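You operate a simulated robot arm through the tools that you are given. There is no shell and no other tool.

Carry out the task below with a simulated robot arm. There is one attempt and no reset: what you move stays moved.

JOB
Stop the moulder, lay the plain dough log on the white board and turn the gap dial to six.
Fine: stop it first; push the tray in.

Only the result counts: the job must be done as asked and must still hold three seconds after the hand-in. Knocking over, shifting, dropping, spilling or breaking anything else fails it.

ROBOT AND FRAMES
A 7-joint arm with a two-finger parallel gripper, fixed in place. Base frame: the origin is on the floor under the middle of its stand, x ahead of it, y to its left, z up. Lengths are in m, angles in rad, forces in N, time in s.
It reaches about 1.479 m from its shoulder. Its first joint turns from -2.897 to 2.897 rad. Payload 4.4 kg.
Tool frame: the origin (TCP) lies between the finger pads and is the grasp point; the fingertips stand 0.023 m ahead of it; z points along the fingers, y is the line along which they close. Largest opening 0.094 m; finger width 0.038, thickness 0.01; the body of the gripper, 0.054 by 0.096 m, starts 0.039 m behind the TCP.
Orientation is that of the tool frame in the base frame, as [roll, pitch, yaw] about the fixed x, y, z axes, in that order (R = Rz(yaw) Ry(pitch) Rx(roll)). With the fingers straight down and closing along the base's y, the tool's x points along the base's -x, its y along +y and its z along -z.

CONTROLS
- The arm moves only by the tool servo_tool. Its argument "plan" is a list of rows, each a list of 3 entries, a list of its own where there are three numbers: the shift along the tool's x, y, z in m, then the turn, a rotation vector about the tool's x, y, z in rad, then the opening, from 0 (shut) to 1 (fully open). In form: [[[dx, dy, dz], [wx, wy, wz], fingers], ...]. A call has 1 to 20 rows; each row shifts and turns the commanded pose from where the row before left it, along the tool's axes as they then stand. Each row takes 0.2 s and may step no farther than 0.05 m and 0.15 rad from the row before; otherwise, or with a gripper value out of range, the whole call is refused. A pose out of reach is approached as far as the arm can. The call stops where the force on the tool passes 40 N (or 10 N more than at its start, if that is more) or the arm is blocked; 0.2 s more then pass. Each finger travels about 0.072 m/s and halts on what it meets, pressing with about 29 N; the grip force reading is that of the motor and also rises with nothing between the fingers. The clock runs only during rows and for 0.2 s after the last one: add rows that do not move to give the fingers time. The reply holds the time, the measured pose of the TCP, the force on the tool along the base axes, the opening and the grip force, in the units named above and with some noise, with the torque about the TCP (base axes, N m) and any sound that the robot's microphone picked up.
- Cameras (640 x 400 px; columns grow to the right, rows downward): "scene" is fixed at [0.0515, 0.4975, 1.6695]; the picture's right is [-0.20, -0.98, 0.00], its down [-0.54, 0.11, -0.83] and it looks along [0.82, -0.16, -0.55] (base axes); focal length 310 px, centre (320, 200). "wrist" rides on the gripper at [0.086, 0.016, -0.075] in the tool frame; the picture's right is [-0.18, 0.98, 0.00], its down [-0.58, -0.11, -0.81] and it looks along [-0.79, -0.15, 0.59] (tool axes); focal length 243 px, centre (320, 200). There is no depth. A picture from a camera that has moved, and an enlarged one, comes with that camera's place and axes in the base frame and with its lens.
- get_image(camera): a new picture of that camera. No time passes.
- close_up(camera, box): a new picture of the part [left, top, right, bottom] of that camera's present view, enlarged. No time passes.
- hand_in(): hands the job in; it is judged then, once.

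Places have to be worked out from the pictures, the camera data and where the tool is seen. Open the gripper and draw the arm clear of the work before you hand the job in, unless the task says otherwise.

The tools are called after "Emit:" by a JSON object that holds its "op" and its "data". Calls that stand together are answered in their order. servo_tool: Moves the arm, as the interface text tells. Its arguments: {"type":"object","properties":{"plan":{"type":"array","items":{"type":"array"}}},"required":["plan"]} The other tools are called the same way: get_image (camera) takes a picture; close_up (camera, box) takes an enlarged picture of a part of a camera's view; hand_in () hands the job in.

At the start:

```text
time: 0.0
ee_pos: [0.6065, 0.3791, 1.3885]
orientation: [3.141, -0.001, -3.14]
ft_force: [-0.5, -0.2, -0.1]
ft_torque: [0.0, 0.04, -0.01]
finger_gap: 0.0941
grasp_force: 0.1
```

scene: 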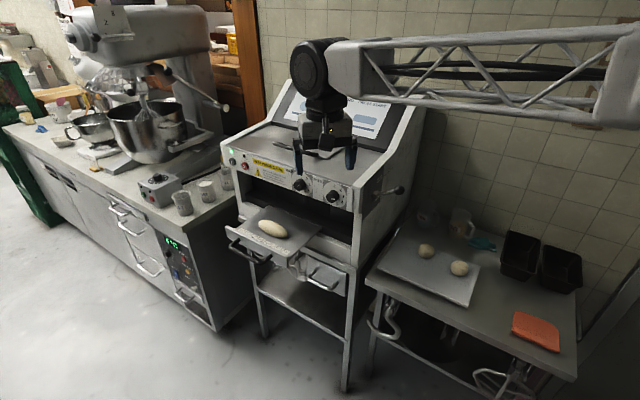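
wrist: 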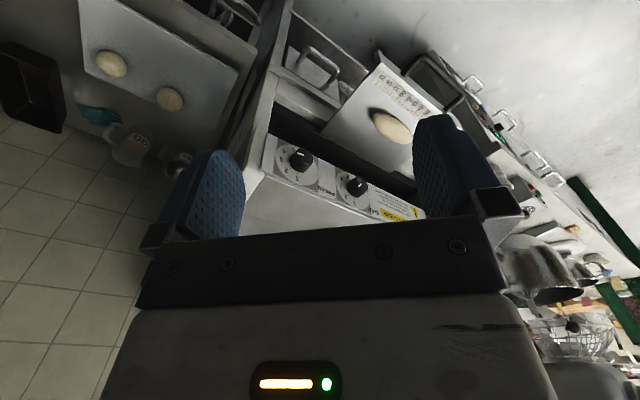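

I'll begin by looking closely at the machine panel, the tray and the table in the scene view.

Emit:
{"op": "close_up", "data": {"camera": "scene", "box": [215, 130, 375, 230]}}

Emit:
{"op": "close_up", "data": {"camera": "scene", "box": [215, 190, 375, 290]}}

Emit:
{"op": "close_up", "data": {"camera": "scene", "box": [360, 200, 600, 350]}}

Emit:
{"op": "close_up", "data": {"camera": "scene", "box": [260, 60, 420, 160]}}

Emit:
{"op": "close_up", "data": {"camera": "wrist", "box": [240, 100, 440, 225]}}

Emit:
{"op": "close_up", "data": {"camera": "wrist", "box": [280, 20, 520, 170]}}

```text
4.00 times, centred on (295, 180) of scene
camera zoom: at [0.0515, 0.4975, 1.6695], right [-0.2, -0.98, 0.0], down [-0.54, 0.11, -0.83], along [0.82, -0.16, -0.55], focal length 1239 px, centre (420, 280)
```

zoom: 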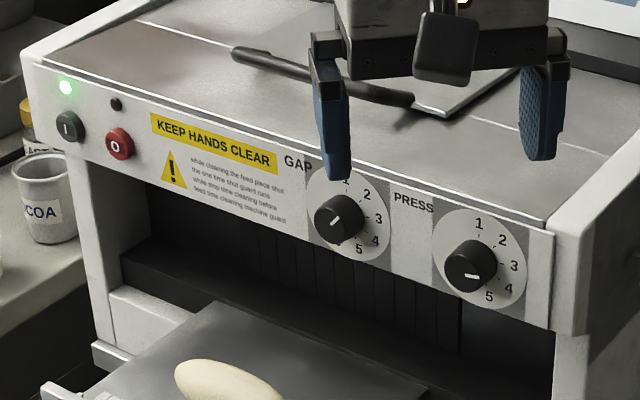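

```text
4.00 times, centred on (295, 240) of scene
camera zoom: at [0.0515, 0.4975, 1.6695], right [-0.2, -0.98, 0.0], down [-0.54, 0.11, -0.83], along [0.82, -0.16, -0.55], focal length 1239 px, centre (420, 40)
```

zoom: 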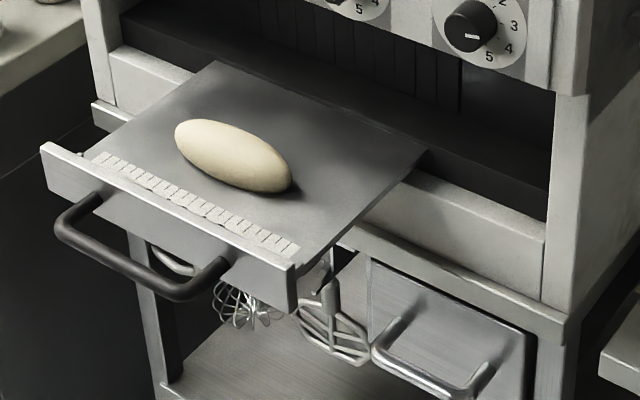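

```text
2.67 times, centred on (480, 275) of scene
camera zoom: at [0.0515, 0.4975, 1.6695], right [-0.2, -0.98, 0.0], down [-0.54, 0.11, -0.83], along [0.82, -0.16, -0.55], focal length 826 px, centre (-107, 0)
```

zoom: 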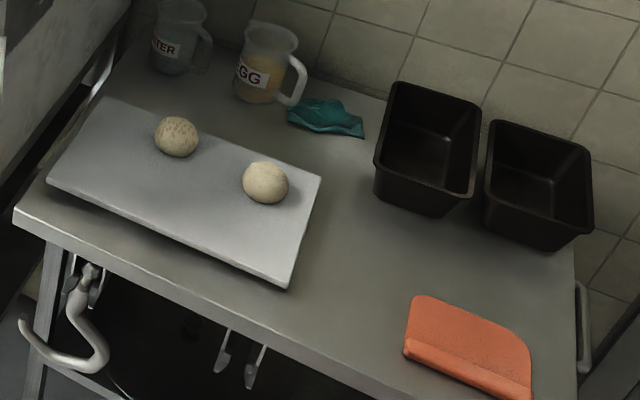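

```text
4.00 times, centred on (340, 110) of scene
camera zoom: at [0.0515, 0.4975, 1.6695], right [-0.2, -0.98, 0.0], down [-0.54, 0.11, -0.83], along [0.82, -0.16, -0.55], focal length 1239 px, centre (240, 560)
```

zoom: 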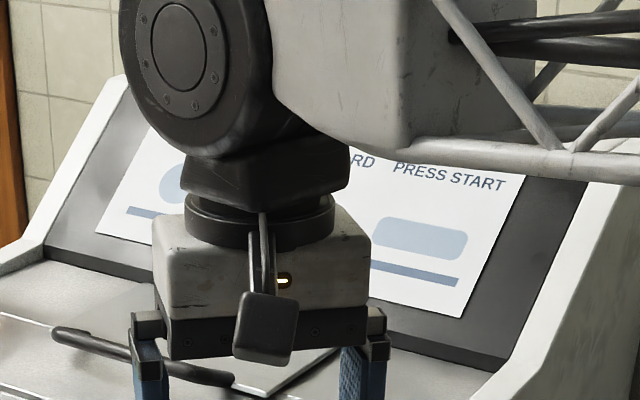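

```text
3.20 times, centred on (340, 162) of wrist
camera zoom: at [0.5186, 0.3969, 1.4626], right [0.18, 0.98, 0.0], down [0.58, -0.11, 0.81], along [0.79, -0.15, -0.59], focal length 776 px, centre (256, 320)
```

zoom: 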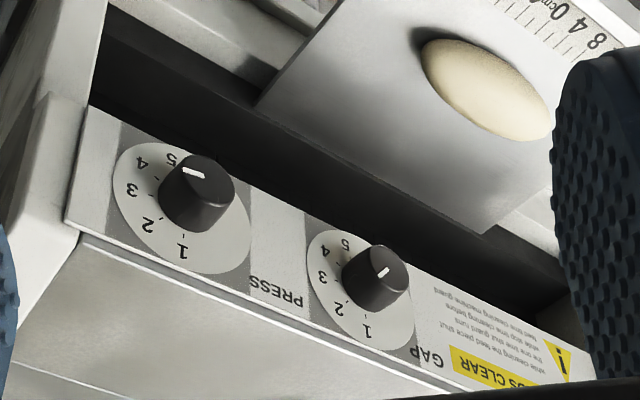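

```text
2.67 times, centred on (400, 95) of wrist
camera zoom: at [0.5186, 0.3969, 1.4626], right [0.18, 0.98, 0.0], down [0.58, -0.11, 0.81], along [0.79, -0.15, -0.59], focal length 647 px, centre (107, 480)
```

zoom: 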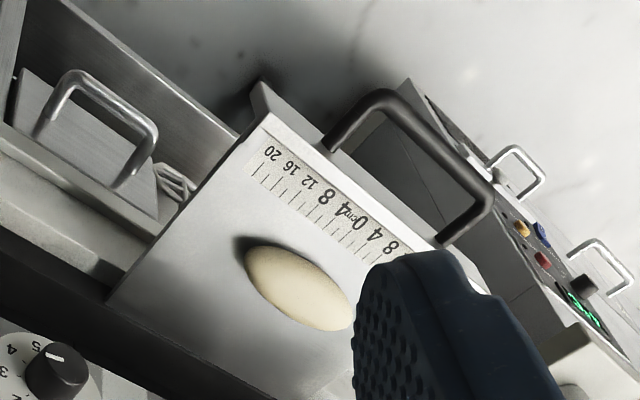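

Triangulating from both pictures: the gap knob is near (0.83, 0.40, 1.21), the red O button near (0.99, 0.56, 1.20), the log near (0.876, 0.490, 1.02), and the machine face is turned about 45°. I'll back the tool off in front of the machine and yaw it so that its x axis lies along the machine face.

Emit:
{"op": "servo_tool", "data": {"plan": [[[0.02, 0.044, 0.0], [0, 0, 0], 1], [[0.02, 0.044, 0.0], [0, 0, 0], 1], [[0.02, 0.044, 0.0], [0, 0, 0], 1], [[0.02, 0.044, 0.0], [0, 0, 0], 1], [[0.02, 0.044, 0.0], [0, 0, 0], 1], [[0, 0, 0], [0, 0, -0.1413], 1], [[0, 0, 0], [0, 0, -0.1413], 1], [[0, 0, 0], [0, 0, -0.1413], 1], [[0, 0, 0], [0, 0, -0.1413], 1], [[0, 0, 0], [0, 0, -0.1413], 1], [[0, 0, 0], [0, 0, -0.1413], 1], [[0, 0, 0], [0, 0, 0], 1]]}}

```text
time: 2.6
ee_pos: [0.5057, 0.6007, 1.3884]
orientation: [3.142, 0.0, -2.29]
ft_force: [-0.2, -0.1, 0.1]
ft_torque: [0.01, 0.0, 0.01]
finger_gap: 0.0942
grasp_force: 0.2
```

The tool moved as expected (yaw -2.29, tool x along the machine face). Now I tilt it to point horizontally into the machine face so the wrist camera sees the panel.

Emit:
{"op": "servo_tool", "data": {"plan": [[[0, 0, 0], [0.1428, 0, 0], 1], [[0, 0, 0], [0.1428, 0, 0], 1], [[0, 0, 0], [0.1428, 0, 0], 1], [[0, 0, 0], [0.1428, 0, 0], 1], [[0, 0, 0], [0.1428, 0, 0], 1], [[0, 0, 0], [0.1428, 0, 0], 1], [[0, 0, 0], [0.1428, 0, 0], 1], [[0, 0, 0], [0.1428, 0, 0], 1], [[0, 0, 0], [0.1428, 0, 0], 1], [[0, 0, 0], [0.1428, 0, 0], 1], [[0, 0, 0], [0.1428, 0, 0], 1], [[0, 0, 0], [0, 0, 0], 1]]}}

Emit:
{"op": "get_image", "data": {"camera": "wrist"}}

Emit:
{"op": "get_image", "data": {"camera": "scene"}}

```text
time: 5.2
ee_pos: [0.5044, 0.5993, 1.3879]
orientation: [-1.571, -0.001, -2.293]
ft_force: [0.5, 0.0, 0.1]
ft_torque: [-0.02, 0.01, 0.0]
finger_gap: 0.094
grasp_force: 0.1
```

```text
taken
camera wrist: at [0.3915, 0.5847, 1.3718], right [0.12, 0.14, -0.98], down [-0.22, 0.97, 0.11], along [0.97, 0.2, 0.15], focal length 243 px, centre (320, 200)
```

wrist: 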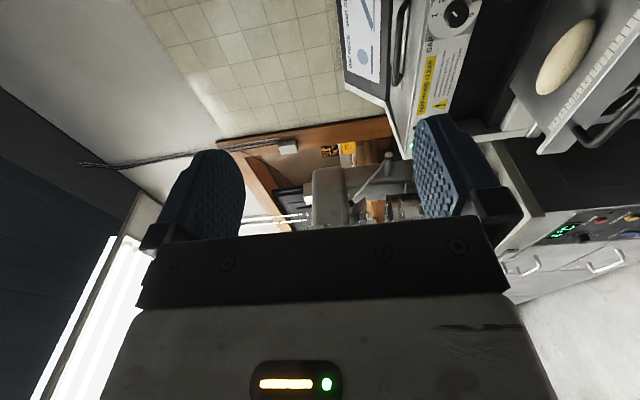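

```text
taken
```

scene: 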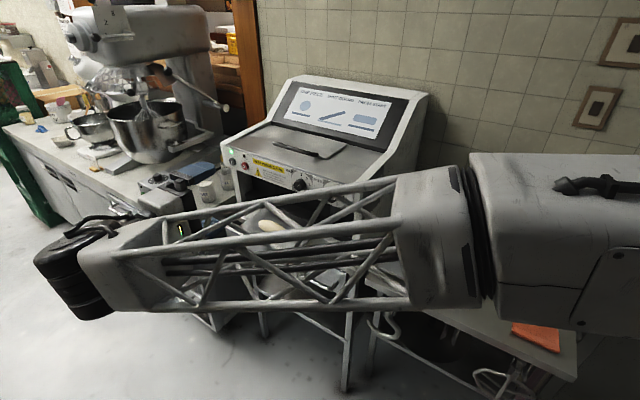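

The tool now points at the machine; the panel, tray and log are at the top right of the wrist view. I'll enlarge those parts.

Emit:
{"op": "close_up", "data": {"camera": "wrist", "box": [340, 0, 500, 100]}}

Emit:
{"op": "close_up", "data": {"camera": "wrist", "box": [400, 60, 480, 110]}}

Emit:
{"op": "close_up", "data": {"camera": "wrist", "box": [480, 0, 640, 100]}}

Emit:
{"op": "close_up", "data": {"camera": "scene", "box": [210, 120, 330, 195]}}

```text
4.00 times, centred on (420, 50) of wrist
camera zoom: at [0.3915, 0.5847, 1.3718], right [0.12, 0.14, -0.98], down [-0.22, 0.97, 0.11], along [0.97, 0.2, 0.15], focal length 970 px, centre (-80, 800)
```

zoom: 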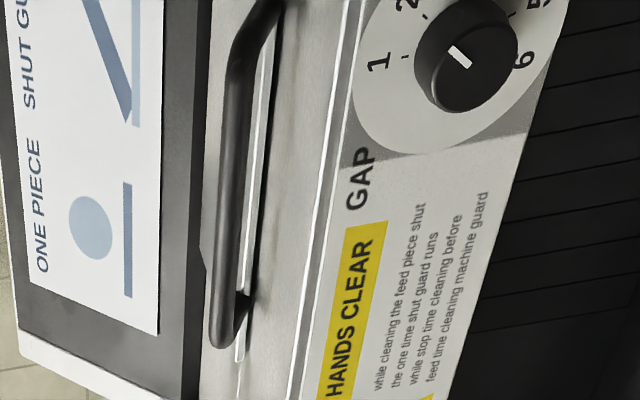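

```text
8.00 times, centred on (440, 85) of wrist
camera zoom: at [0.3915, 0.5847, 1.3718], right [0.12, 0.14, -0.98], down [-0.22, 0.97, 0.11], along [0.97, 0.2, 0.15], focal length 1941 px, centre (-640, 1120)
```

zoom: 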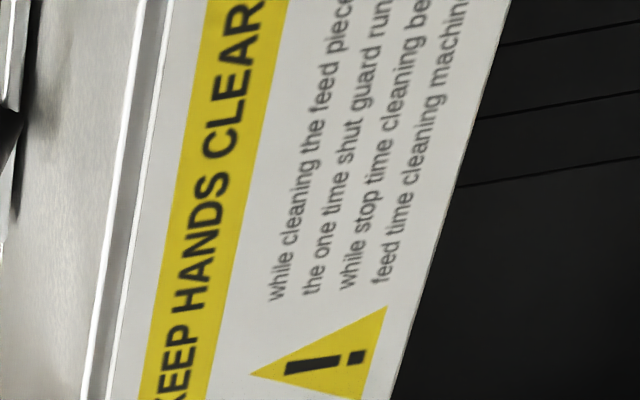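

```text
4.00 times, centred on (560, 50) of wrist
camera zoom: at [0.3915, 0.5847, 1.3718], right [0.12, 0.14, -0.98], down [-0.22, 0.97, 0.11], along [0.97, 0.2, 0.15], focal length 970 px, centre (-640, 800)
```

zoom: 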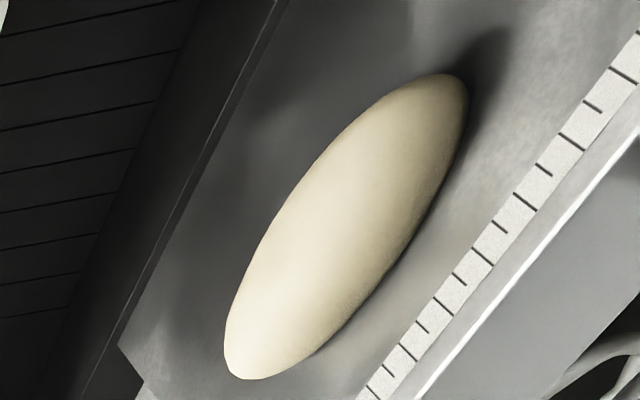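

```text
5.33 times, centred on (270, 158) of scene
camera zoom: at [0.0515, 0.4975, 1.6695], right [-0.2, -0.98, 0.0], down [-0.54, 0.11, -0.83], along [0.82, -0.16, -0.55], focal length 1652 px, centre (587, 427)
```

zoom: 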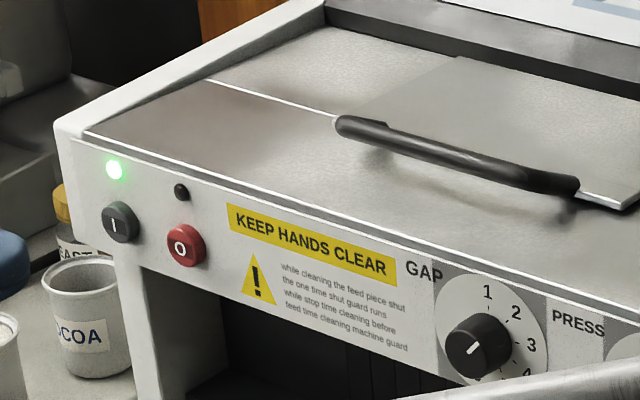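

The 6 is printed at the dial's lower left and the green run lamp is lit, so the machine is still running. I move toward a stand-off point about 0.12 m in front of the red button, sideways and down first, then partly forward.

Emit:
{"op": "servo_tool", "data": {"plan": [[[-0.041, 0.0257, 0], [0, 0, 0], 1], [[-0.041, 0.0257, 0], [0, 0, 0], 1], [[-0.041, 0.0257, 0], [0, 0, 0], 1], [[-0.041, 0.0257, 0], [0, 0, 0], 1], [[-0.041, 0.0257, 0], [0, 0, 0], 1], [[-0.041, 0.0257, 0], [0, 0, 0], 1], [[-0.041, 0.0257, 0], [0, 0, 0], 1], [[0, 0, 0.04], [0, 0, 0], 1], [[0, 0, 0.04], [0, 0, 0], 1], [[0, 0, 0.04], [0, 0, 0], 1], [[0, 0, 0.04], [0, 0, 0], 1], [[0, 0, 0], [0, 0, 0], 1]]}}

Emit:
{"op": "get_image", "data": {"camera": "wrist"}}

Emit:
{"op": "get_image", "data": {"camera": "scene"}}

```text
time: 7.8
ee_pos: [0.8158, 0.7081, 1.2067]
orientation: [-1.571, 0.0, -2.293]
ft_force: [0.2, 0.2, -0.4]
ft_torque: [-0.01, -0.01, -0.01]
finger_gap: 0.0942
grasp_force: 0.0
```

```text
taken
camera wrist: at [0.7032, 0.6934, 1.1906], right [0.12, 0.14, -0.98], down [-0.22, 0.97, 0.11], along [0.97, 0.2, 0.15], focal length 243 px, centre (320, 200)
```

wrist: 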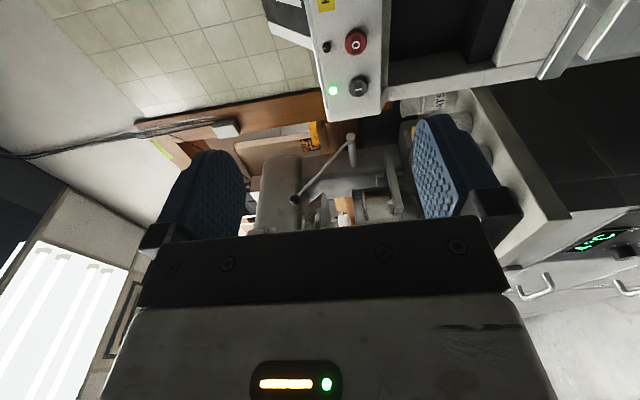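

```text
taken
```

scene: 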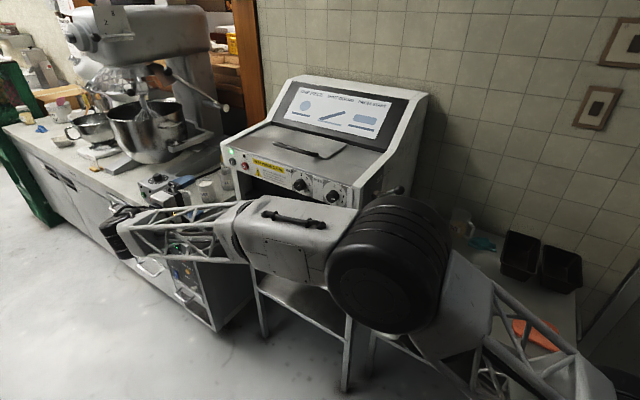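

With the wider baseline the red button comes out at about (1.054, 0.567, 1.171) and the start button at (1.097, 0.611, 1.171). I line the closed fingers up with the red button and stop about 0.08 m short to check.

Emit:
{"op": "servo_tool", "data": {"plan": [[[-0.025, 0.018, 0], [0, 0, 0], 0.5], [[-0.026, 0.018, 0], [0, 0, 0], 0], [[0, 0, 0.04], [0, 0, 0], 0], [[0, 0, 0.04], [0, 0, 0], 0], [[0, 0, 0.04], [0, 0, 0], 0], [[0, 0, 0.04], [0, 0, 0], 0], [[0, 0, 0], [0, 0, 0], 0]]}}

Emit:
{"op": "get_image", "data": {"camera": "wrist"}}

Emit:
{"op": "get_image", "data": {"camera": "scene"}}

```text
time: 9.4
ee_pos: [0.9672, 0.6374, 1.1718]
orientation: [-1.571, 0.0, -2.292]
ft_force: [0.4, 0.3, -0.6]
ft_torque: [0.02, 0.01, -0.01]
finger_gap: 0.0001
grasp_force: 29.1
```

```text
taken
camera wrist: at [0.8534, 0.6235, 1.1555], right [0.12, 0.14, -0.98], down [-0.22, 0.97, 0.11], along [0.97, 0.2, 0.15], focal length 243 px, centre (320, 200)
```

wrist: 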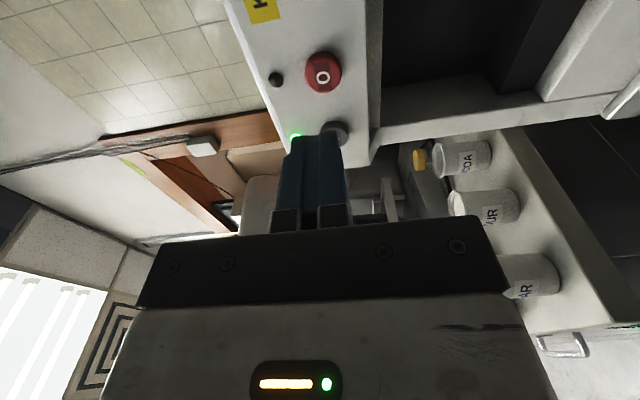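

```text
taken
```

scene: 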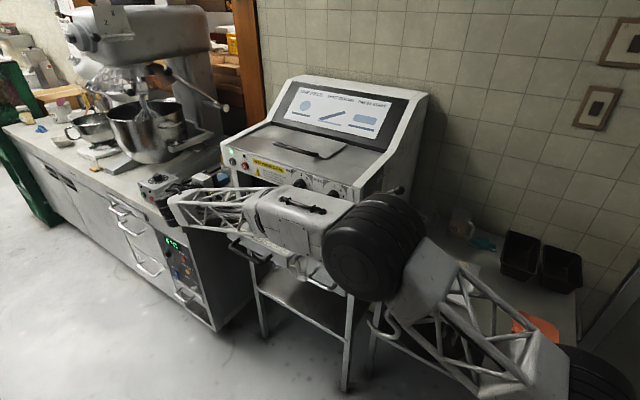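

The red button re-triangulates to (1.056, 0.567, 1.170), dead ahead of the closed fingertips, about 0.09 m away. I advance and press in small steps.

Emit:
{"op": "servo_tool", "data": {"plan": [[[-0.004, 0, 0.03], [0, 0, 0], 0], [[0, 0, 0.03], [0, 0, 0], 0], [[0, 0, 0.015], [0, 0, 0], 0], [[0, 0, 0.005], [0, 0, 0], 0], [[0, 0, 0.004], [0, 0, 0], 0], [[0, 0, 0.003], [0, 0, 0], 0], [[0, 0, 0.003], [0, 0, 0], 0], [[0, 0, 0.003], [0, 0, 0], 0]]}}

Emit:
{"op": "get_image", "data": {"camera": "wrist"}}

Emit:
{"op": "close_up", "data": {"camera": "scene", "box": [210, 120, 330, 195]}}

```text
time: 11.2
ee_pos: [1.0395, 0.5839, 1.1708]
orientation: [-1.571, -0.001, -2.291]
ft_force: [-26.7, 11.7, -1.5]
ft_torque: [0.05, 0.01, -0.68]
finger_gap: 0.0
grasp_force: 28.8
heard: click
```

```text
taken
camera wrist: at [0.9264, 0.5698, 1.1553], right [0.12, 0.14, -0.98], down [-0.22, 0.97, 0.11], along [0.97, 0.2, 0.15], focal length 243 px, centre (320, 200)
```

wrist: 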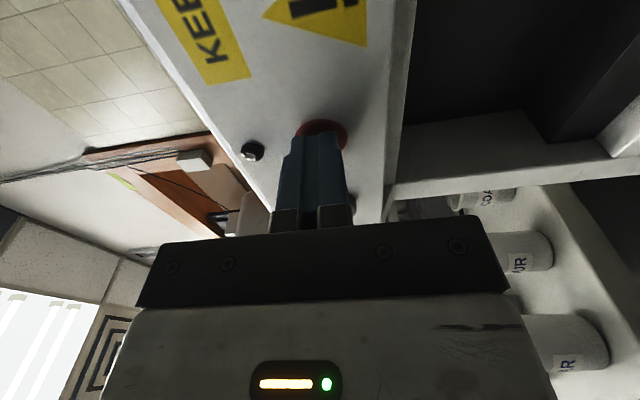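

```text
5.33 times, centred on (270, 158) of scene
camera zoom: at [0.0515, 0.4975, 1.6695], right [-0.2, -0.98, 0.0], down [-0.54, 0.11, -0.83], along [0.82, -0.16, -0.55], focal length 1652 px, centre (587, 427)
```

zoom: 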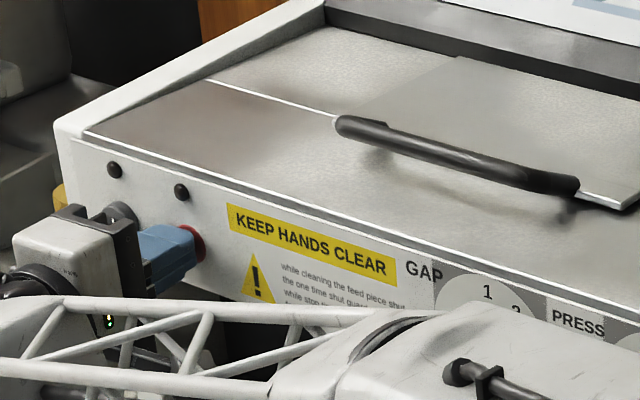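

A click was heard and the green lamp is off, so the moulder is stopped. I retract straight back, rise a little, and tilt the tool to about 20° from straight down for the log pick.

Emit:
{"op": "servo_tool", "data": {"plan": [[[0, 0, -0.03], [0, 0, 0], 0], [[0, 0, -0.05], [0, 0, 0], 0], [[0, 0, -0.05], [0, 0, 0], 0], [[0, 0, -0.04], [0, 0, 0], 0], [[0, -0.05, 0], [0, 0, 0], 1], [[0, -0.05, 0], [0, 0, 0], 1], [[0, 0, 0], [-0.1358, 0, 0], 1], [[0, 0, 0], [-0.1358, 0, 0], 1], [[0, 0, 0], [-0.1358, 0, 0], 1], [[0, 0, 0], [-0.1358, 0, 0], 1], [[0, 0, 0], [-0.1358, 0, 0], 1], [[0, 0, 0], [-0.1358, 0, 0], 1], [[0, 0, 0], [-0.1358, 0, 0], 1], [[0, 0, 0], [-0.1358, 0, 0], 1], [[0, 0, 0], [-0.1358, 0, 0], 1], [[0, 0, 0], [0, 0, 0], 1]]}}

Emit:
{"op": "get_image", "data": {"camera": "wrist"}}

Emit:
{"op": "get_image", "data": {"camera": "scene"}}

```text
time: 14.6
ee_pos: [0.9145, 0.6943, 1.2714]
orientation: [-2.794, 0.001, -2.293]
ft_force: [0.5, 1.1, 0.4]
ft_torque: [-0.02, 0.02, 0.0]
finger_gap: 0.0938
grasp_force: 0.1
```

```text
taken
camera wrist: at [0.8261, 0.6577, 1.3365], right [-0.57, 0.75, -0.33], down [0.26, 0.55, 0.8], along [0.78, 0.37, -0.51], focal length 243 px, centre (320, 200)
```

wrist: 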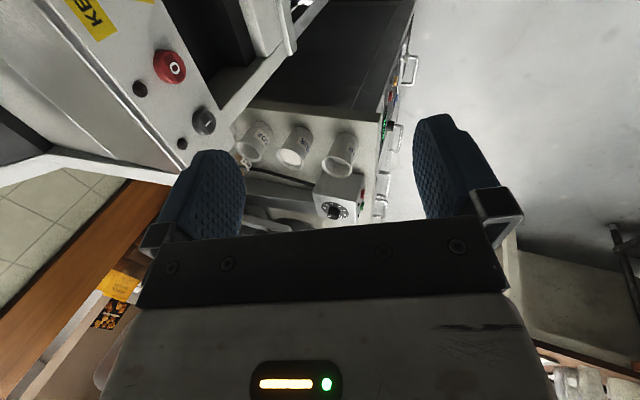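

```text
taken
```

scene: 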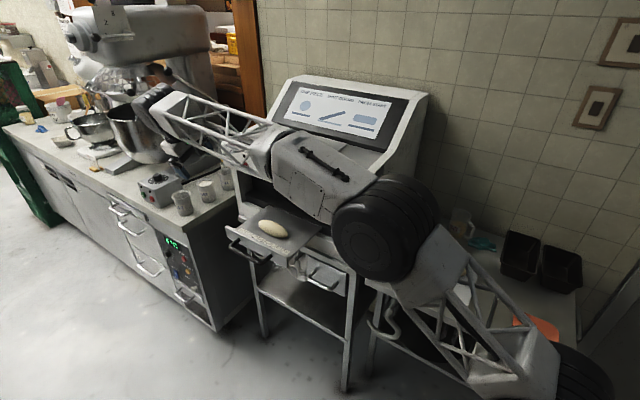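

The path over the tray is clear. I shift the open gripper along the machine to a point about 0.17 m back from the log along the tilted tool axis, and look again.

Emit:
{"op": "servo_tool", "data": {"plan": [[[0.0343, -0.003, 0.0], [0, 0, 0], 1], [[0.0343, -0.003, 0.0], [0, 0, 0], 1], [[0.0343, -0.003, 0.0], [0, 0, 0], 1], [[0.0343, -0.003, 0.0], [0, 0, 0], 1], [[0.0343, -0.003, 0.0], [0, 0, 0], 1], [[0, 0, 0.038], [0, 0, 0], 1], [[0, 0, 0.038], [0, 0, 0], 1], [[0, 0, 0.038], [0, 0, 0], 1], [[0, 0, 0], [0, 0, 0], 1]]}}

Emit:
{"op": "get_image", "data": {"camera": "wrist"}}

Emit:
{"op": "get_image", "data": {"camera": "scene"}}

```text
time: 16.6
ee_pos: [0.8379, 0.5311, 1.1678]
orientation: [-2.794, -0.001, -2.295]
ft_force: [0.1, 0.2, 0.3]
ft_torque: [0.0, 0.03, -0.01]
finger_gap: 0.0938
grasp_force: 0.0
```

```text
taken
camera wrist: at [0.7502, 0.4946, 1.2334], right [-0.57, 0.75, -0.34], down [0.26, 0.55, 0.8], along [0.78, 0.37, -0.51], focal length 243 px, centre (320, 200)
```

wrist: 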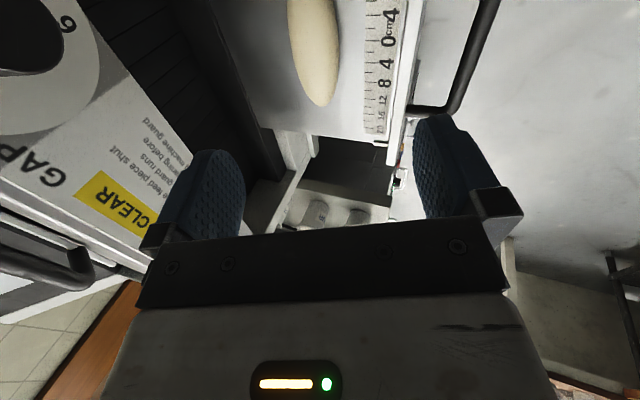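

```text
taken
```

scene: 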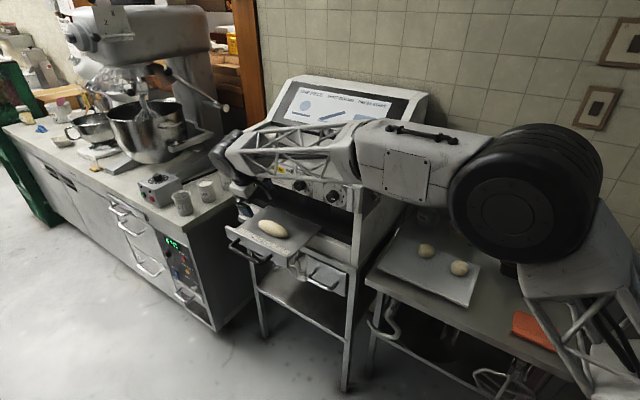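

The log's near end is visible but its far part is cut off. I shift 0.07 m along the machine (tool +x) to get the whole log in the wrist view.

Emit:
{"op": "servo_tool", "data": {"plan": [[[0.035, 0, 0], [0, 0, 0], 1], [[0.035, 0, 0], [0, 0, 0], 1], [[0, 0, 0], [0, 0, 0], 1]]}}

Emit:
{"op": "get_image", "data": {"camera": "wrist"}}

Emit:
{"op": "close_up", "data": {"camera": "wrist", "box": [200, 0, 440, 150]}}

Emit:
{"op": "close_up", "data": {"camera": "scene", "box": [220, 190, 340, 265]}}

```text
time: 17.4
ee_pos: [0.7916, 0.4794, 1.1693]
orientation: [-2.793, 0.0, -2.293]
ft_force: [0.0, 0.0, -0.4]
ft_torque: [0.0, 0.03, 0.01]
finger_gap: 0.0942
grasp_force: 0.1
```

```text
taken
camera wrist: at [0.7031, 0.443, 1.2341], right [-0.57, 0.75, -0.34], down [0.25, 0.55, 0.8], along [0.78, 0.37, -0.51], focal length 243 px, centre (320, 200)
```

wrist: 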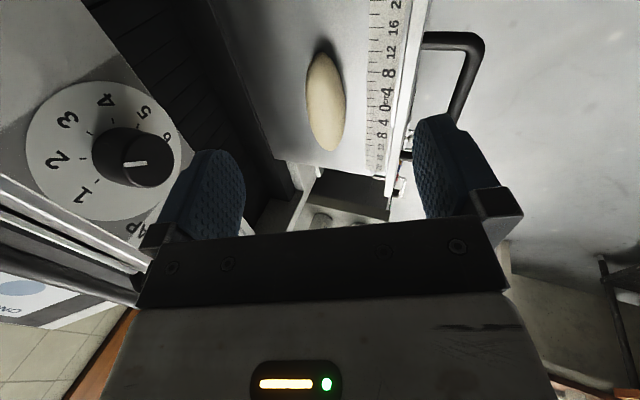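

```text
2.67 times, centred on (320, 75) of wrist
camera zoom: at [0.7031, 0.443, 1.2341], right [-0.57, 0.75, -0.34], down [0.25, 0.55, 0.8], along [0.78, 0.37, -0.51], focal length 647 px, centre (320, 533)
```

zoom: 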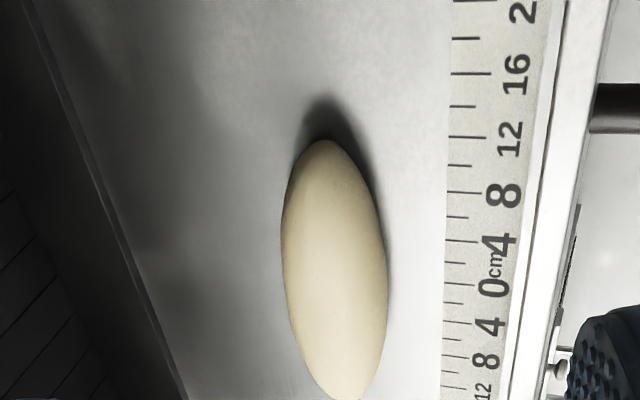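

```text
5.33 times, centred on (280, 228) of scene
camera zoom: at [0.0515, 0.4975, 1.6695], right [-0.2, -0.98, 0.0], down [-0.54, 0.11, -0.83], along [0.82, -0.16, -0.55], focal length 1652 px, centre (533, 53)
```

zoom: 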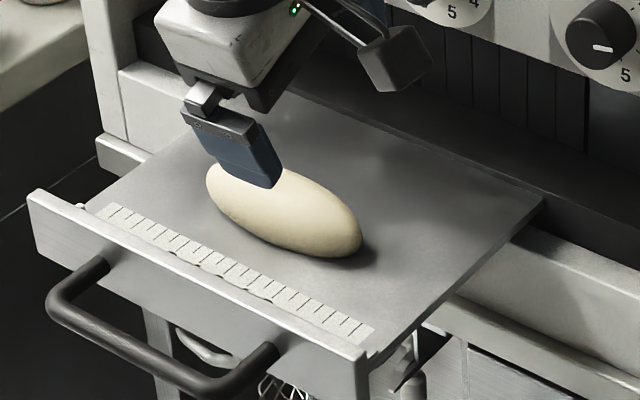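

The log now triangulates to about (0.906, 0.492, 0.985), roughly 0.05 m wide, with its axis near 46° and the tray about at z 0.96. I reduce the tilt to 10°, align the yaw, and move laterally over it while staying high, then look.

Emit:
{"op": "servo_tool", "data": {"plan": [[[0, 0, 0], [-0.087, 0, 0], 0.9], [[0, 0, 0], [-0.087, 0, 0], 0.9], [[0, 0, 0], [0, 0, 0.04], 0.9], [[-0.03, -0.0142, 0], [0, 0, 0], 0.9], [[-0.03, -0.0142, 0], [0, 0, 0], 0.9], [[-0.028, -0.0142, 0], [0, 0, 0], 0.9], [[0, 0, 0.03], [0, 0, 0], 0.9], [[0, 0, 0.02], [0, 0, 0], 0.9], [[0, 0, 0], [0, 0, 0], 0.9]]}}

Emit:
{"op": "get_image", "data": {"camera": "wrist"}}

Emit:
{"op": "close_up", "data": {"camera": "scene", "box": [220, 170, 340, 245]}}

```text
time: 19.4
ee_pos: [0.8898, 0.5064, 1.1269]
orientation: [-2.966, 0.007, -2.333]
ft_force: [-0.2, -0.6, 0.3]
ft_torque: [-0.01, 0.01, -0.02]
finger_gap: 0.0843
grasp_force: 0.0
```

```text
taken
camera wrist: at [0.8084, 0.4645, 1.1973], right [-0.57, 0.8, -0.17], down [0.37, 0.44, 0.82], along [0.73, 0.4, -0.55], focal length 243 px, centre (320, 200)
```

wrist: 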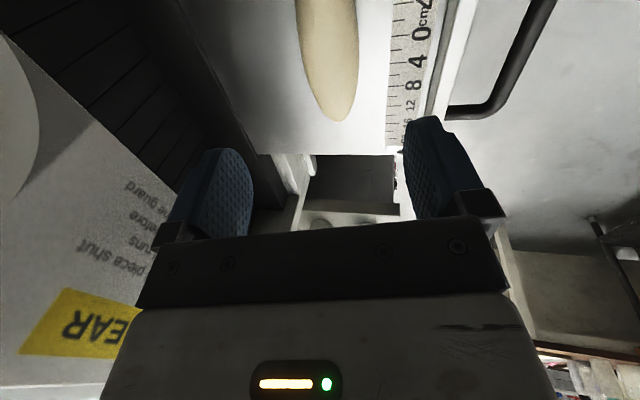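

```text
5.33 times, centred on (280, 208) of scene
camera zoom: at [0.0515, 0.4975, 1.6695], right [-0.2, -0.98, 0.0], down [-0.54, 0.11, -0.83], along [0.82, -0.16, -0.55], focal length 1652 px, centre (533, 160)
```

zoom: 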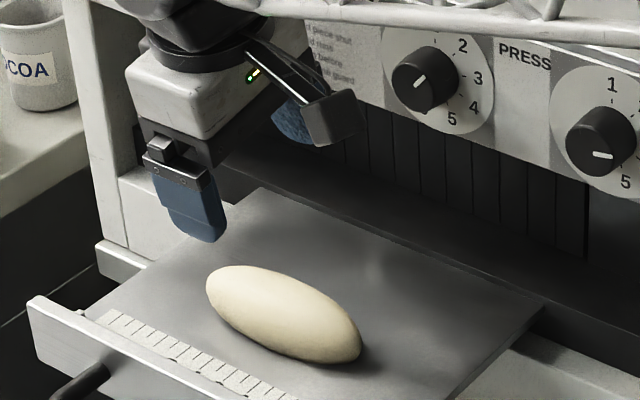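

The log sits about 8 mm off the tool axis toward the front of the tray and the centre is slightly ahead. I correct by +8 mm in tool y, -6 mm in tool x and descend 0.07 m, then check again.

Emit:
{"op": "servo_tool", "data": {"plan": [[[-0.006, 0.008, 0], [0, 0, 0], 0.9], [[0, 0, 0.035], [0, 0, 0], 0.9], [[0, 0, 0.035], [0, 0, 0], 0.9], [[0, 0, 0], [0, 0, 0], 0.9]]}}

Emit:
{"op": "get_image", "data": {"camera": "wrist"}}

Emit:
{"op": "close_up", "data": {"camera": "scene", "box": [220, 180, 340, 255]}}

```text
time: 20.4
ee_pos: [0.8965, 0.5096, 1.0588]
orientation: [-2.967, 0.006, -2.333]
ft_force: [1.7, -0.5, -0.2]
ft_torque: [0.01, -0.02, 0.03]
finger_gap: 0.0847
grasp_force: 0.1
```

```text
taken
camera wrist: at [0.8157, 0.4668, 1.1289], right [-0.57, 0.8, -0.17], down [0.37, 0.44, 0.82], along [0.73, 0.4, -0.55], focal length 243 px, centre (320, 200)
```

wrist: 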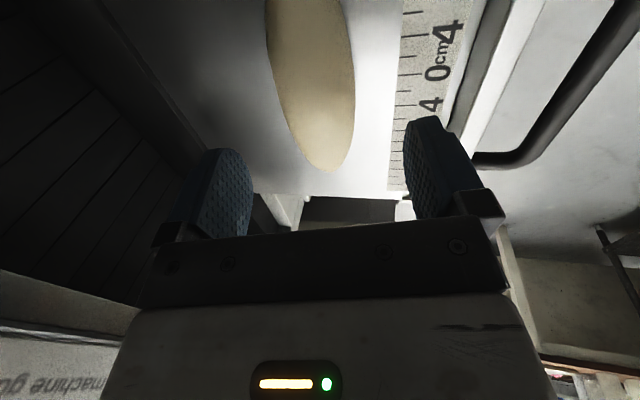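

```text
5.33 times, centred on (280, 218) of scene
camera zoom: at [0.0515, 0.4975, 1.6695], right [-0.2, -0.98, 0.0], down [-0.54, 0.11, -0.83], along [0.82, -0.16, -0.55], focal length 1652 px, centre (533, 107)
```

zoom: 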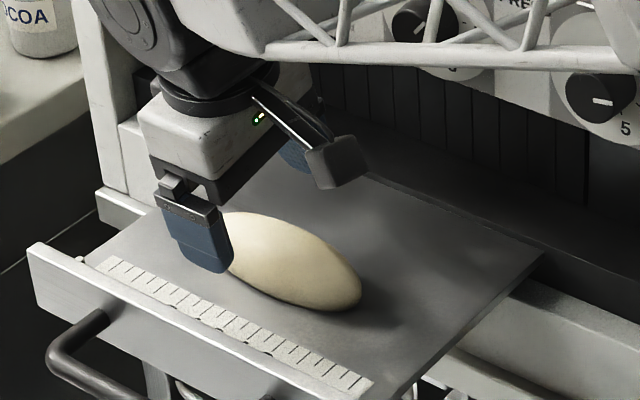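

The log axis is now centred between the fingers and about 4° rotated relative to the tool. I align yaw by 0.06 rad and descend another 0.043 m.

Emit:
{"op": "servo_tool", "data": {"plan": [[[0, 0, 0], [0, 0, 0.06], 0.9], [[0, 0, 0.02], [0, 0, 0], 0.9], [[0, 0, 0.013], [0, 0, 0], 0.9], [[0, 0, 0.01], [0, 0, 0], 0.9], [[0, 0, 0], [0, 0, 0], 0.9]]}}

Emit:
{"op": "get_image", "data": {"camera": "wrist"}}

Emit:
{"op": "close_up", "data": {"camera": "scene", "box": [220, 180, 340, 255]}}

```text
time: 21.6
ee_pos: [0.9052, 0.5062, 1.0156]
orientation: [-2.967, 0.017, -2.391]
ft_force: [0.3, -0.1, 0.3]
ft_torque: [0.0, -0.02, -0.02]
finger_gap: 0.0844
grasp_force: 0.1
```

```text
taken
camera wrist: at [0.8208, 0.4679, 1.0858], right [-0.52, 0.84, -0.17], down [0.39, 0.41, 0.82], along [0.76, 0.36, -0.54], focal length 243 px, centre (320, 200)
```

wrist: 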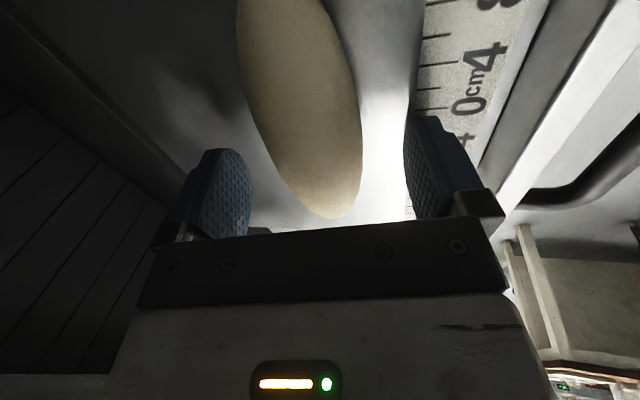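

```text
5.33 times, centred on (280, 218) of scene
camera zoom: at [0.0515, 0.4975, 1.6695], right [-0.2, -0.98, 0.0], down [-0.54, 0.11, -0.83], along [0.82, -0.16, -0.55], focal length 1652 px, centre (533, 107)
```

zoom: 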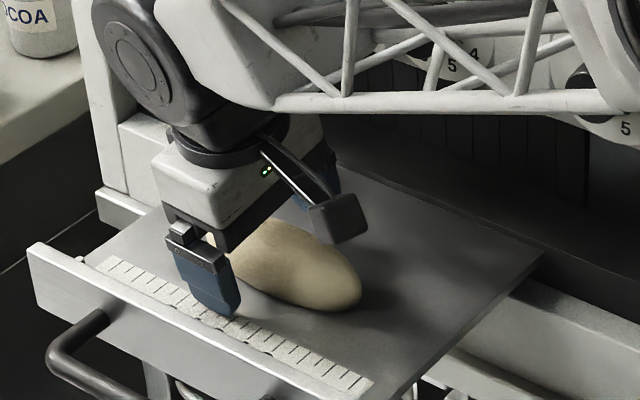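

The fingers straddle the log and it is centred; no contact force yet. I descend a further 8 mm in tiny steps to bring the pads to the log's mid-height.

Emit:
{"op": "servo_tool", "data": {"plan": [[[0, 0, 0.002], [0, 0, 0], 0.9], [[0, 0, 0.002], [0, 0, 0], 0.9], [[0, 0, 0.002], [0, 0, 0], 0.9], [[0, 0, 0.002], [0, 0, 0], 0.9], [[0, 0, 0], [0, 0, 0], 0.9]]}}

Emit:
{"op": "close_up", "data": {"camera": "wrist", "box": [200, 60, 480, 235]}}

Emit:
{"op": "close_up", "data": {"camera": "scene", "box": [240, 210, 304, 250]}}

```text
time: 22.4
ee_pos: [0.9067, 0.5063, 1.0162]
orientation: [-2.966, 0.024, -2.391]
ft_force: [-0.1, 0.9, 5.1]
ft_torque: [0.16, 0.22, -0.06]
finger_gap: 0.0843
grasp_force: 0.0
stopped in row 3: the force on the tool passed its limit at 43 N (the readings are from after the stop); the commanded pose is now the measured one
```

```text
2.29 times, centred on (340, 148) of wrist
camera zoom: at [0.8214, 0.4681, 1.0851], right [-0.52, 0.84, -0.17], down [0.39, 0.41, 0.83], along [0.76, 0.37, -0.54], focal length 555 px, centre (274, 320)
```

zoom: 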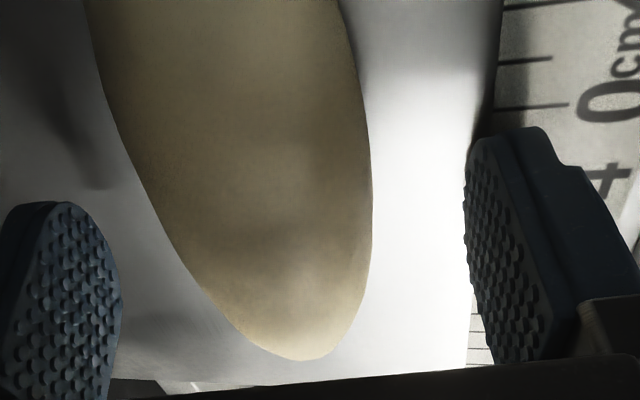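

```text
10.00 times, centred on (272, 230) of scene
camera zoom: at [0.0515, 0.4975, 1.6695], right [-0.2, -0.98, 0.0], down [-0.54, 0.11, -0.83], along [0.82, -0.16, -0.55], focal length 3098 px, centre (800, -100)
```

zoom: 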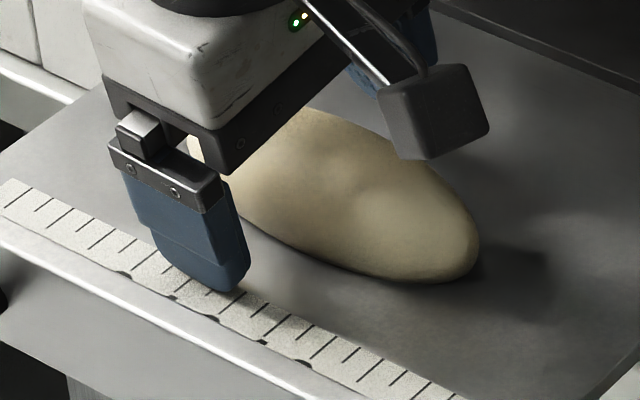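

The front fingertip touched the tray at TCP z ≈ 1.015, so the tray surface is at about 0.983 and the log's middle about 1.005, within the pads. I lift 1.5 mm and close on the log.

Emit:
{"op": "servo_tool", "data": {"plan": [[[0, 0, -0.0015], [0, 0, 0], 0.9], [[0, 0, 0], [0, 0, 0], 0.6], [[0, 0, 0], [0, 0, 0], 0.4], [[0, 0, 0], [0, 0, 0], 0.2], [[0, 0, 0], [0, 0, 0], 0.2], [[0, 0, 0], [0, 0, 0], 0.2]]}}

Emit:
{"op": "get_image", "data": {"camera": "wrist"}}

Emit:
{"op": "close_up", "data": {"camera": "scene", "box": [240, 200, 320, 250]}}

```text
time: 23.8
ee_pos: [0.9058, 0.506, 1.016]
orientation: [-2.967, 0.022, -2.392]
ft_force: [-0.1, 0.0, -0.5]
ft_torque: [0.02, -0.01, 0.01]
finger_gap: 0.0422
grasp_force: 14.4
```

```text
taken
camera wrist: at [0.8212, 0.4681, 1.0858], right [-0.52, 0.84, -0.17], down [0.39, 0.41, 0.83], along [0.76, 0.37, -0.54], focal length 243 px, centre (320, 200)
```

wrist: 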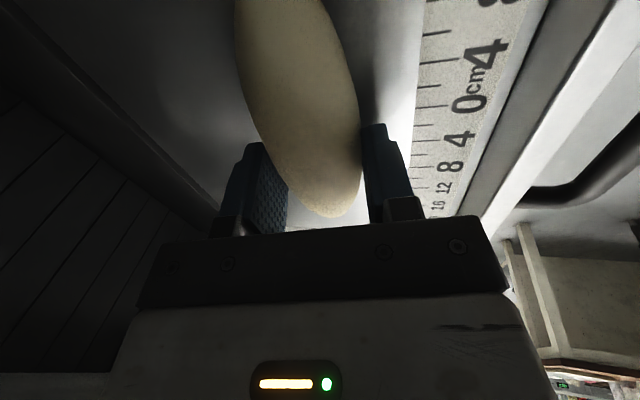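

```text
8.00 times, centred on (280, 225) of scene
camera zoom: at [0.0515, 0.4975, 1.6695], right [-0.2, -0.98, 0.0], down [-0.54, 0.11, -0.83], along [0.82, -0.16, -0.55], focal length 2478 px, centre (640, 0)
```

zoom: 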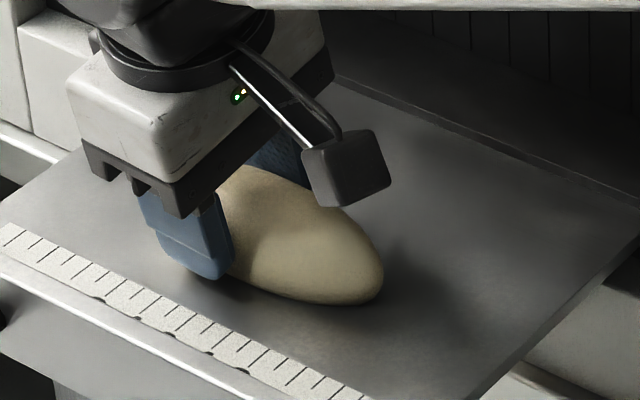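

The grip holds at 42 mm but the fingers sit about 14 mm off the log's middle. I open slightly, shift 13 mm along tool +x, and grip again at the centre.

Emit:
{"op": "servo_tool", "data": {"plan": [[[0, 0, 0], [0, 0, 0], 0.65], [[0, 0, 0], [0, 0, 0], 0.65], [[0.0065, 0, 0], [0, 0, 0], 0.65], [[0.0065, 0, 0], [0, 0, 0], 0.65], [[0, 0, 0], [0, 0, 0], 0.65], [[0, 0, 0], [0, 0, 0], 0.3], [[0, 0, 0], [0, 0, 0], 0.2], [[0, 0, 0], [0, 0, 0], 0.2], [[0, 0, 0], [0, 0, 0], 0.2], [[0, 0, 0], [0, 0, 0], 0.2]]}}

Emit:
{"op": "get_image", "data": {"camera": "wrist"}}

Emit:
{"op": "close_up", "data": {"camera": "scene", "box": [240, 200, 320, 250]}}

```text
time: 26.0
ee_pos: [0.8957, 0.498, 1.0157]
orientation: [-2.966, 0.022, -2.391]
ft_force: [-0.6, -0.2, 2.0]
ft_torque: [-0.04, 0.0, -0.02]
finger_gap: 0.0419
grasp_force: 14.5
```

```text
taken
camera wrist: at [0.8121, 0.4598, 1.0852], right [-0.52, 0.84, -0.17], down [0.39, 0.41, 0.83], along [0.76, 0.37, -0.54], focal length 243 px, centre (320, 200)
```

wrist: 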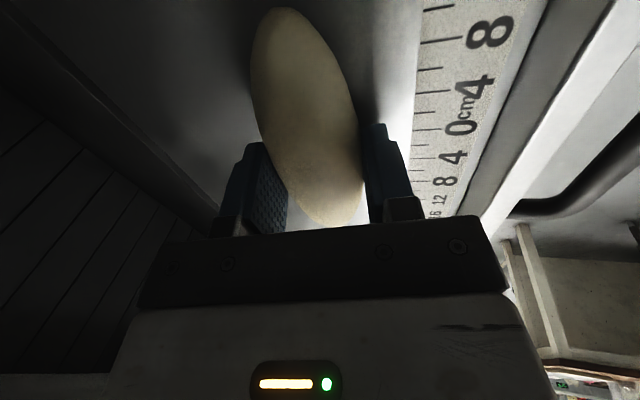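

```text
8.00 times, centred on (280, 225) of scene
camera zoom: at [0.0515, 0.4975, 1.6695], right [-0.2, -0.98, 0.0], down [-0.54, 0.11, -0.83], along [0.82, -0.16, -0.55], focal length 2478 px, centre (640, 0)
```

zoom: 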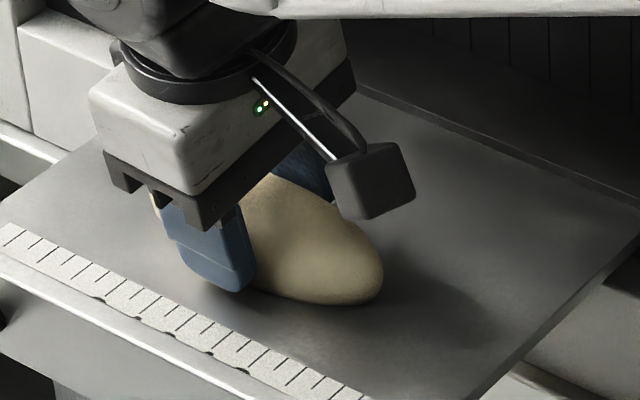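

The log is gripped at its middle (gap 41.9 mm). I lift it slowly along the tool axis and check that it holds.

Emit:
{"op": "servo_tool", "data": {"plan": [[[0, 0, -0.01], [0, 0, 0], 0.2], [[0, 0, -0.02], [0, 0, 0], 0.2], [[0, 0, -0.03], [0, 0, 0], 0.2], [[0, 0, -0.03], [0, 0, 0], 0.2], [[0, 0, 0], [0, 0, 0], 0.2]]}}

Emit:
{"op": "get_image", "data": {"camera": "scene"}}

Emit:
{"op": "get_image", "data": {"camera": "wrist"}}

```text
time: 27.2
ee_pos: [0.8865, 0.5074, 1.1058]
orientation: [-2.966, 0.023, -2.391]
ft_force: [-0.8, 0.1, -1.3]
ft_torque: [0.0, 0.04, -0.01]
finger_gap: 0.042
grasp_force: 13.9
```

```text
taken
```

scene: 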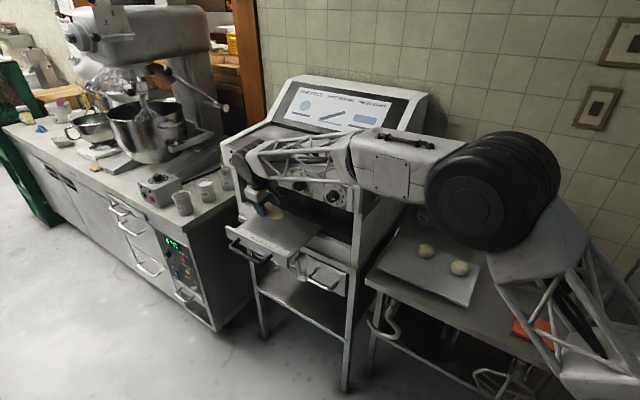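

```text
taken
camera wrist: at [0.8014, 0.4697, 1.1752], right [-0.52, 0.84, -0.17], down [0.39, 0.41, 0.83], along [0.76, 0.37, -0.54], focal length 243 px, centre (320, 200)
```

wrist: 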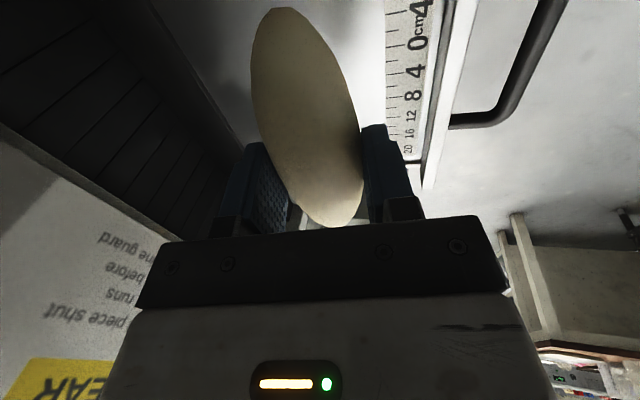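

The log lifts cleanly with the gap unchanged. I carry it outward and up, away from the machine, before swinging over to the table.

Emit:
{"op": "servo_tool", "data": {"plan": [[[0.0203, 0.0193, -0.0288], [0, 0, 0], 0.2], [[0.0203, 0.0193, -0.0288], [0, 0, 0], 0.2], [[0.0203, 0.0193, -0.0288], [0, 0, 0], 0.2], [[0.0203, 0.0193, -0.0288], [0, 0, 0], 0.2], [[0.0203, 0.0193, -0.0288], [0, 0, 0], 0.2], [[0.0203, 0.0193, -0.0288], [0, 0, 0], 0.2], [[0.0203, 0.0193, -0.0288], [0, 0, 0], 0.2], [[0.0203, 0.0193, -0.0288], [0, 0, 0], 0.2], [[0, 0, 0], [0, 0, 0], 0.2]]}}

Emit:
{"op": "get_image", "data": {"camera": "scene"}}

Emit:
{"op": "get_image", "data": {"camera": "wrist"}}

```text
time: 29.2
ee_pos: [0.6305, 0.535, 1.3044]
orientation: [-2.965, 0.023, -2.39]
ft_force: [-0.8, 0.0, -1.4]
ft_torque: [0.0, -0.02, 0.04]
finger_gap: 0.0418
grasp_force: 14.3
```

```text
taken
```

scene: 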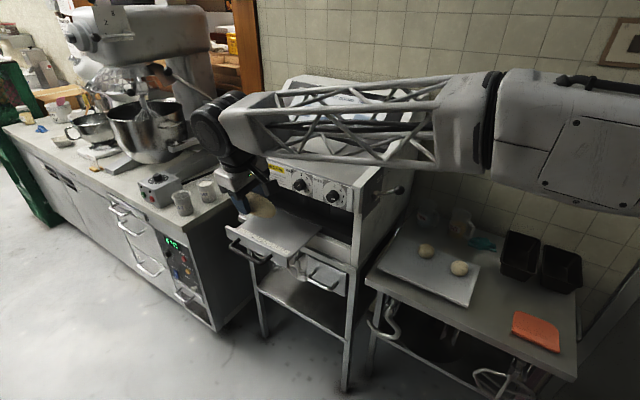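

```text
taken
camera wrist: at [0.5459, 0.4988, 1.3726], right [-0.52, 0.84, -0.17], down [0.39, 0.41, 0.83], along [0.76, 0.37, -0.54], focal length 243 px, centre (320, 200)
```

wrist: 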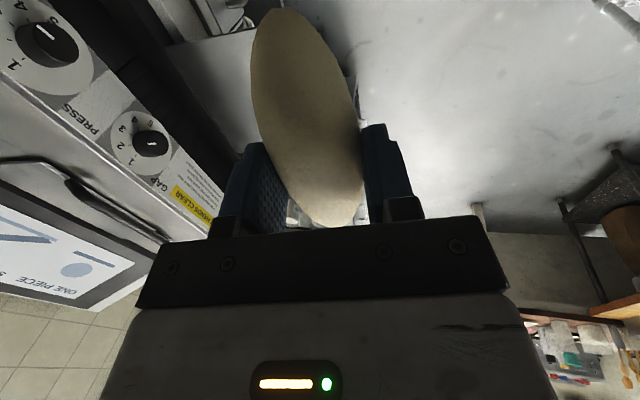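

Clear of the machine. I swing the log across to above the front of the table, staying at z ≈ 1.30.

Emit:
{"op": "servo_tool", "data": {"plan": [[[0.0284, -0.0272, 0.0049], [0, 0, 0], 0.2], [[0.0284, -0.0272, 0.0049], [0, 0, 0], 0.2], [[0.0284, -0.0272, 0.0049], [0, 0, 0], 0.2], [[0.0284, -0.0272, 0.0049], [0, 0, 0], 0.2], [[0.0284, -0.0272, 0.0049], [0, 0, 0], 0.2], [[0.0284, -0.0272, 0.0049], [0, 0, 0], 0.2], [[0.0284, -0.0272, 0.0049], [0, 0, 0], 0.2], [[0.0284, -0.0272, 0.0049], [0, 0, 0], 0.2], [[0.0284, -0.0272, 0.0049], [0, 0, 0], 0.2], [[0.0284, -0.0272, 0.0049], [0, 0, 0], 0.2], [[0.0284, -0.0272, 0.0049], [0, 0, 0], 0.2], [[0, 0, 0], [0, 0, 0], 0.2]]}}

Emit:
{"op": "get_image", "data": {"camera": "scene"}}

Emit:
{"op": "get_image", "data": {"camera": "wrist"}}

```text
time: 31.8
ee_pos: [0.6056, 0.0981, 1.2919]
orientation: [-2.968, 0.021, -2.393]
ft_force: [-0.6, -0.4, -0.4]
ft_torque: [-0.01, -0.02, 0.0]
finger_gap: 0.042
grasp_force: 14.1
```

```text
taken
```

scene: 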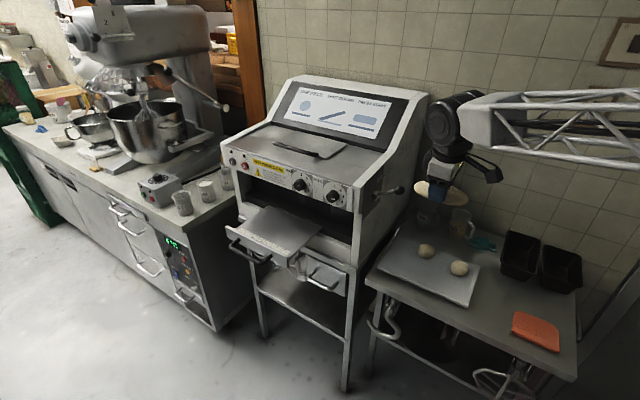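

```text
taken
camera wrist: at [0.5214, 0.0606, 1.3615], right [-0.52, 0.84, -0.17], down [0.39, 0.41, 0.83], along [0.76, 0.37, -0.54], focal length 243 px, centre (320, 200)
```

wrist: 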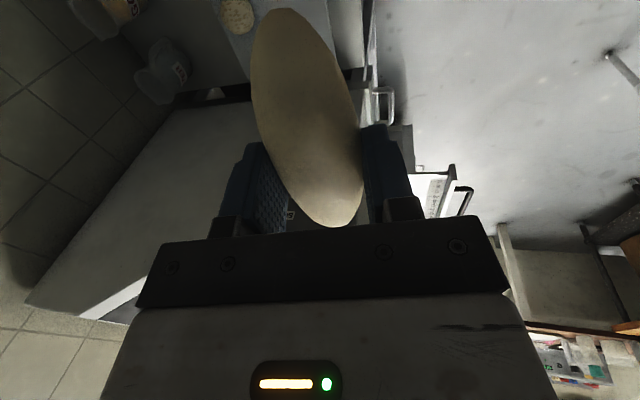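

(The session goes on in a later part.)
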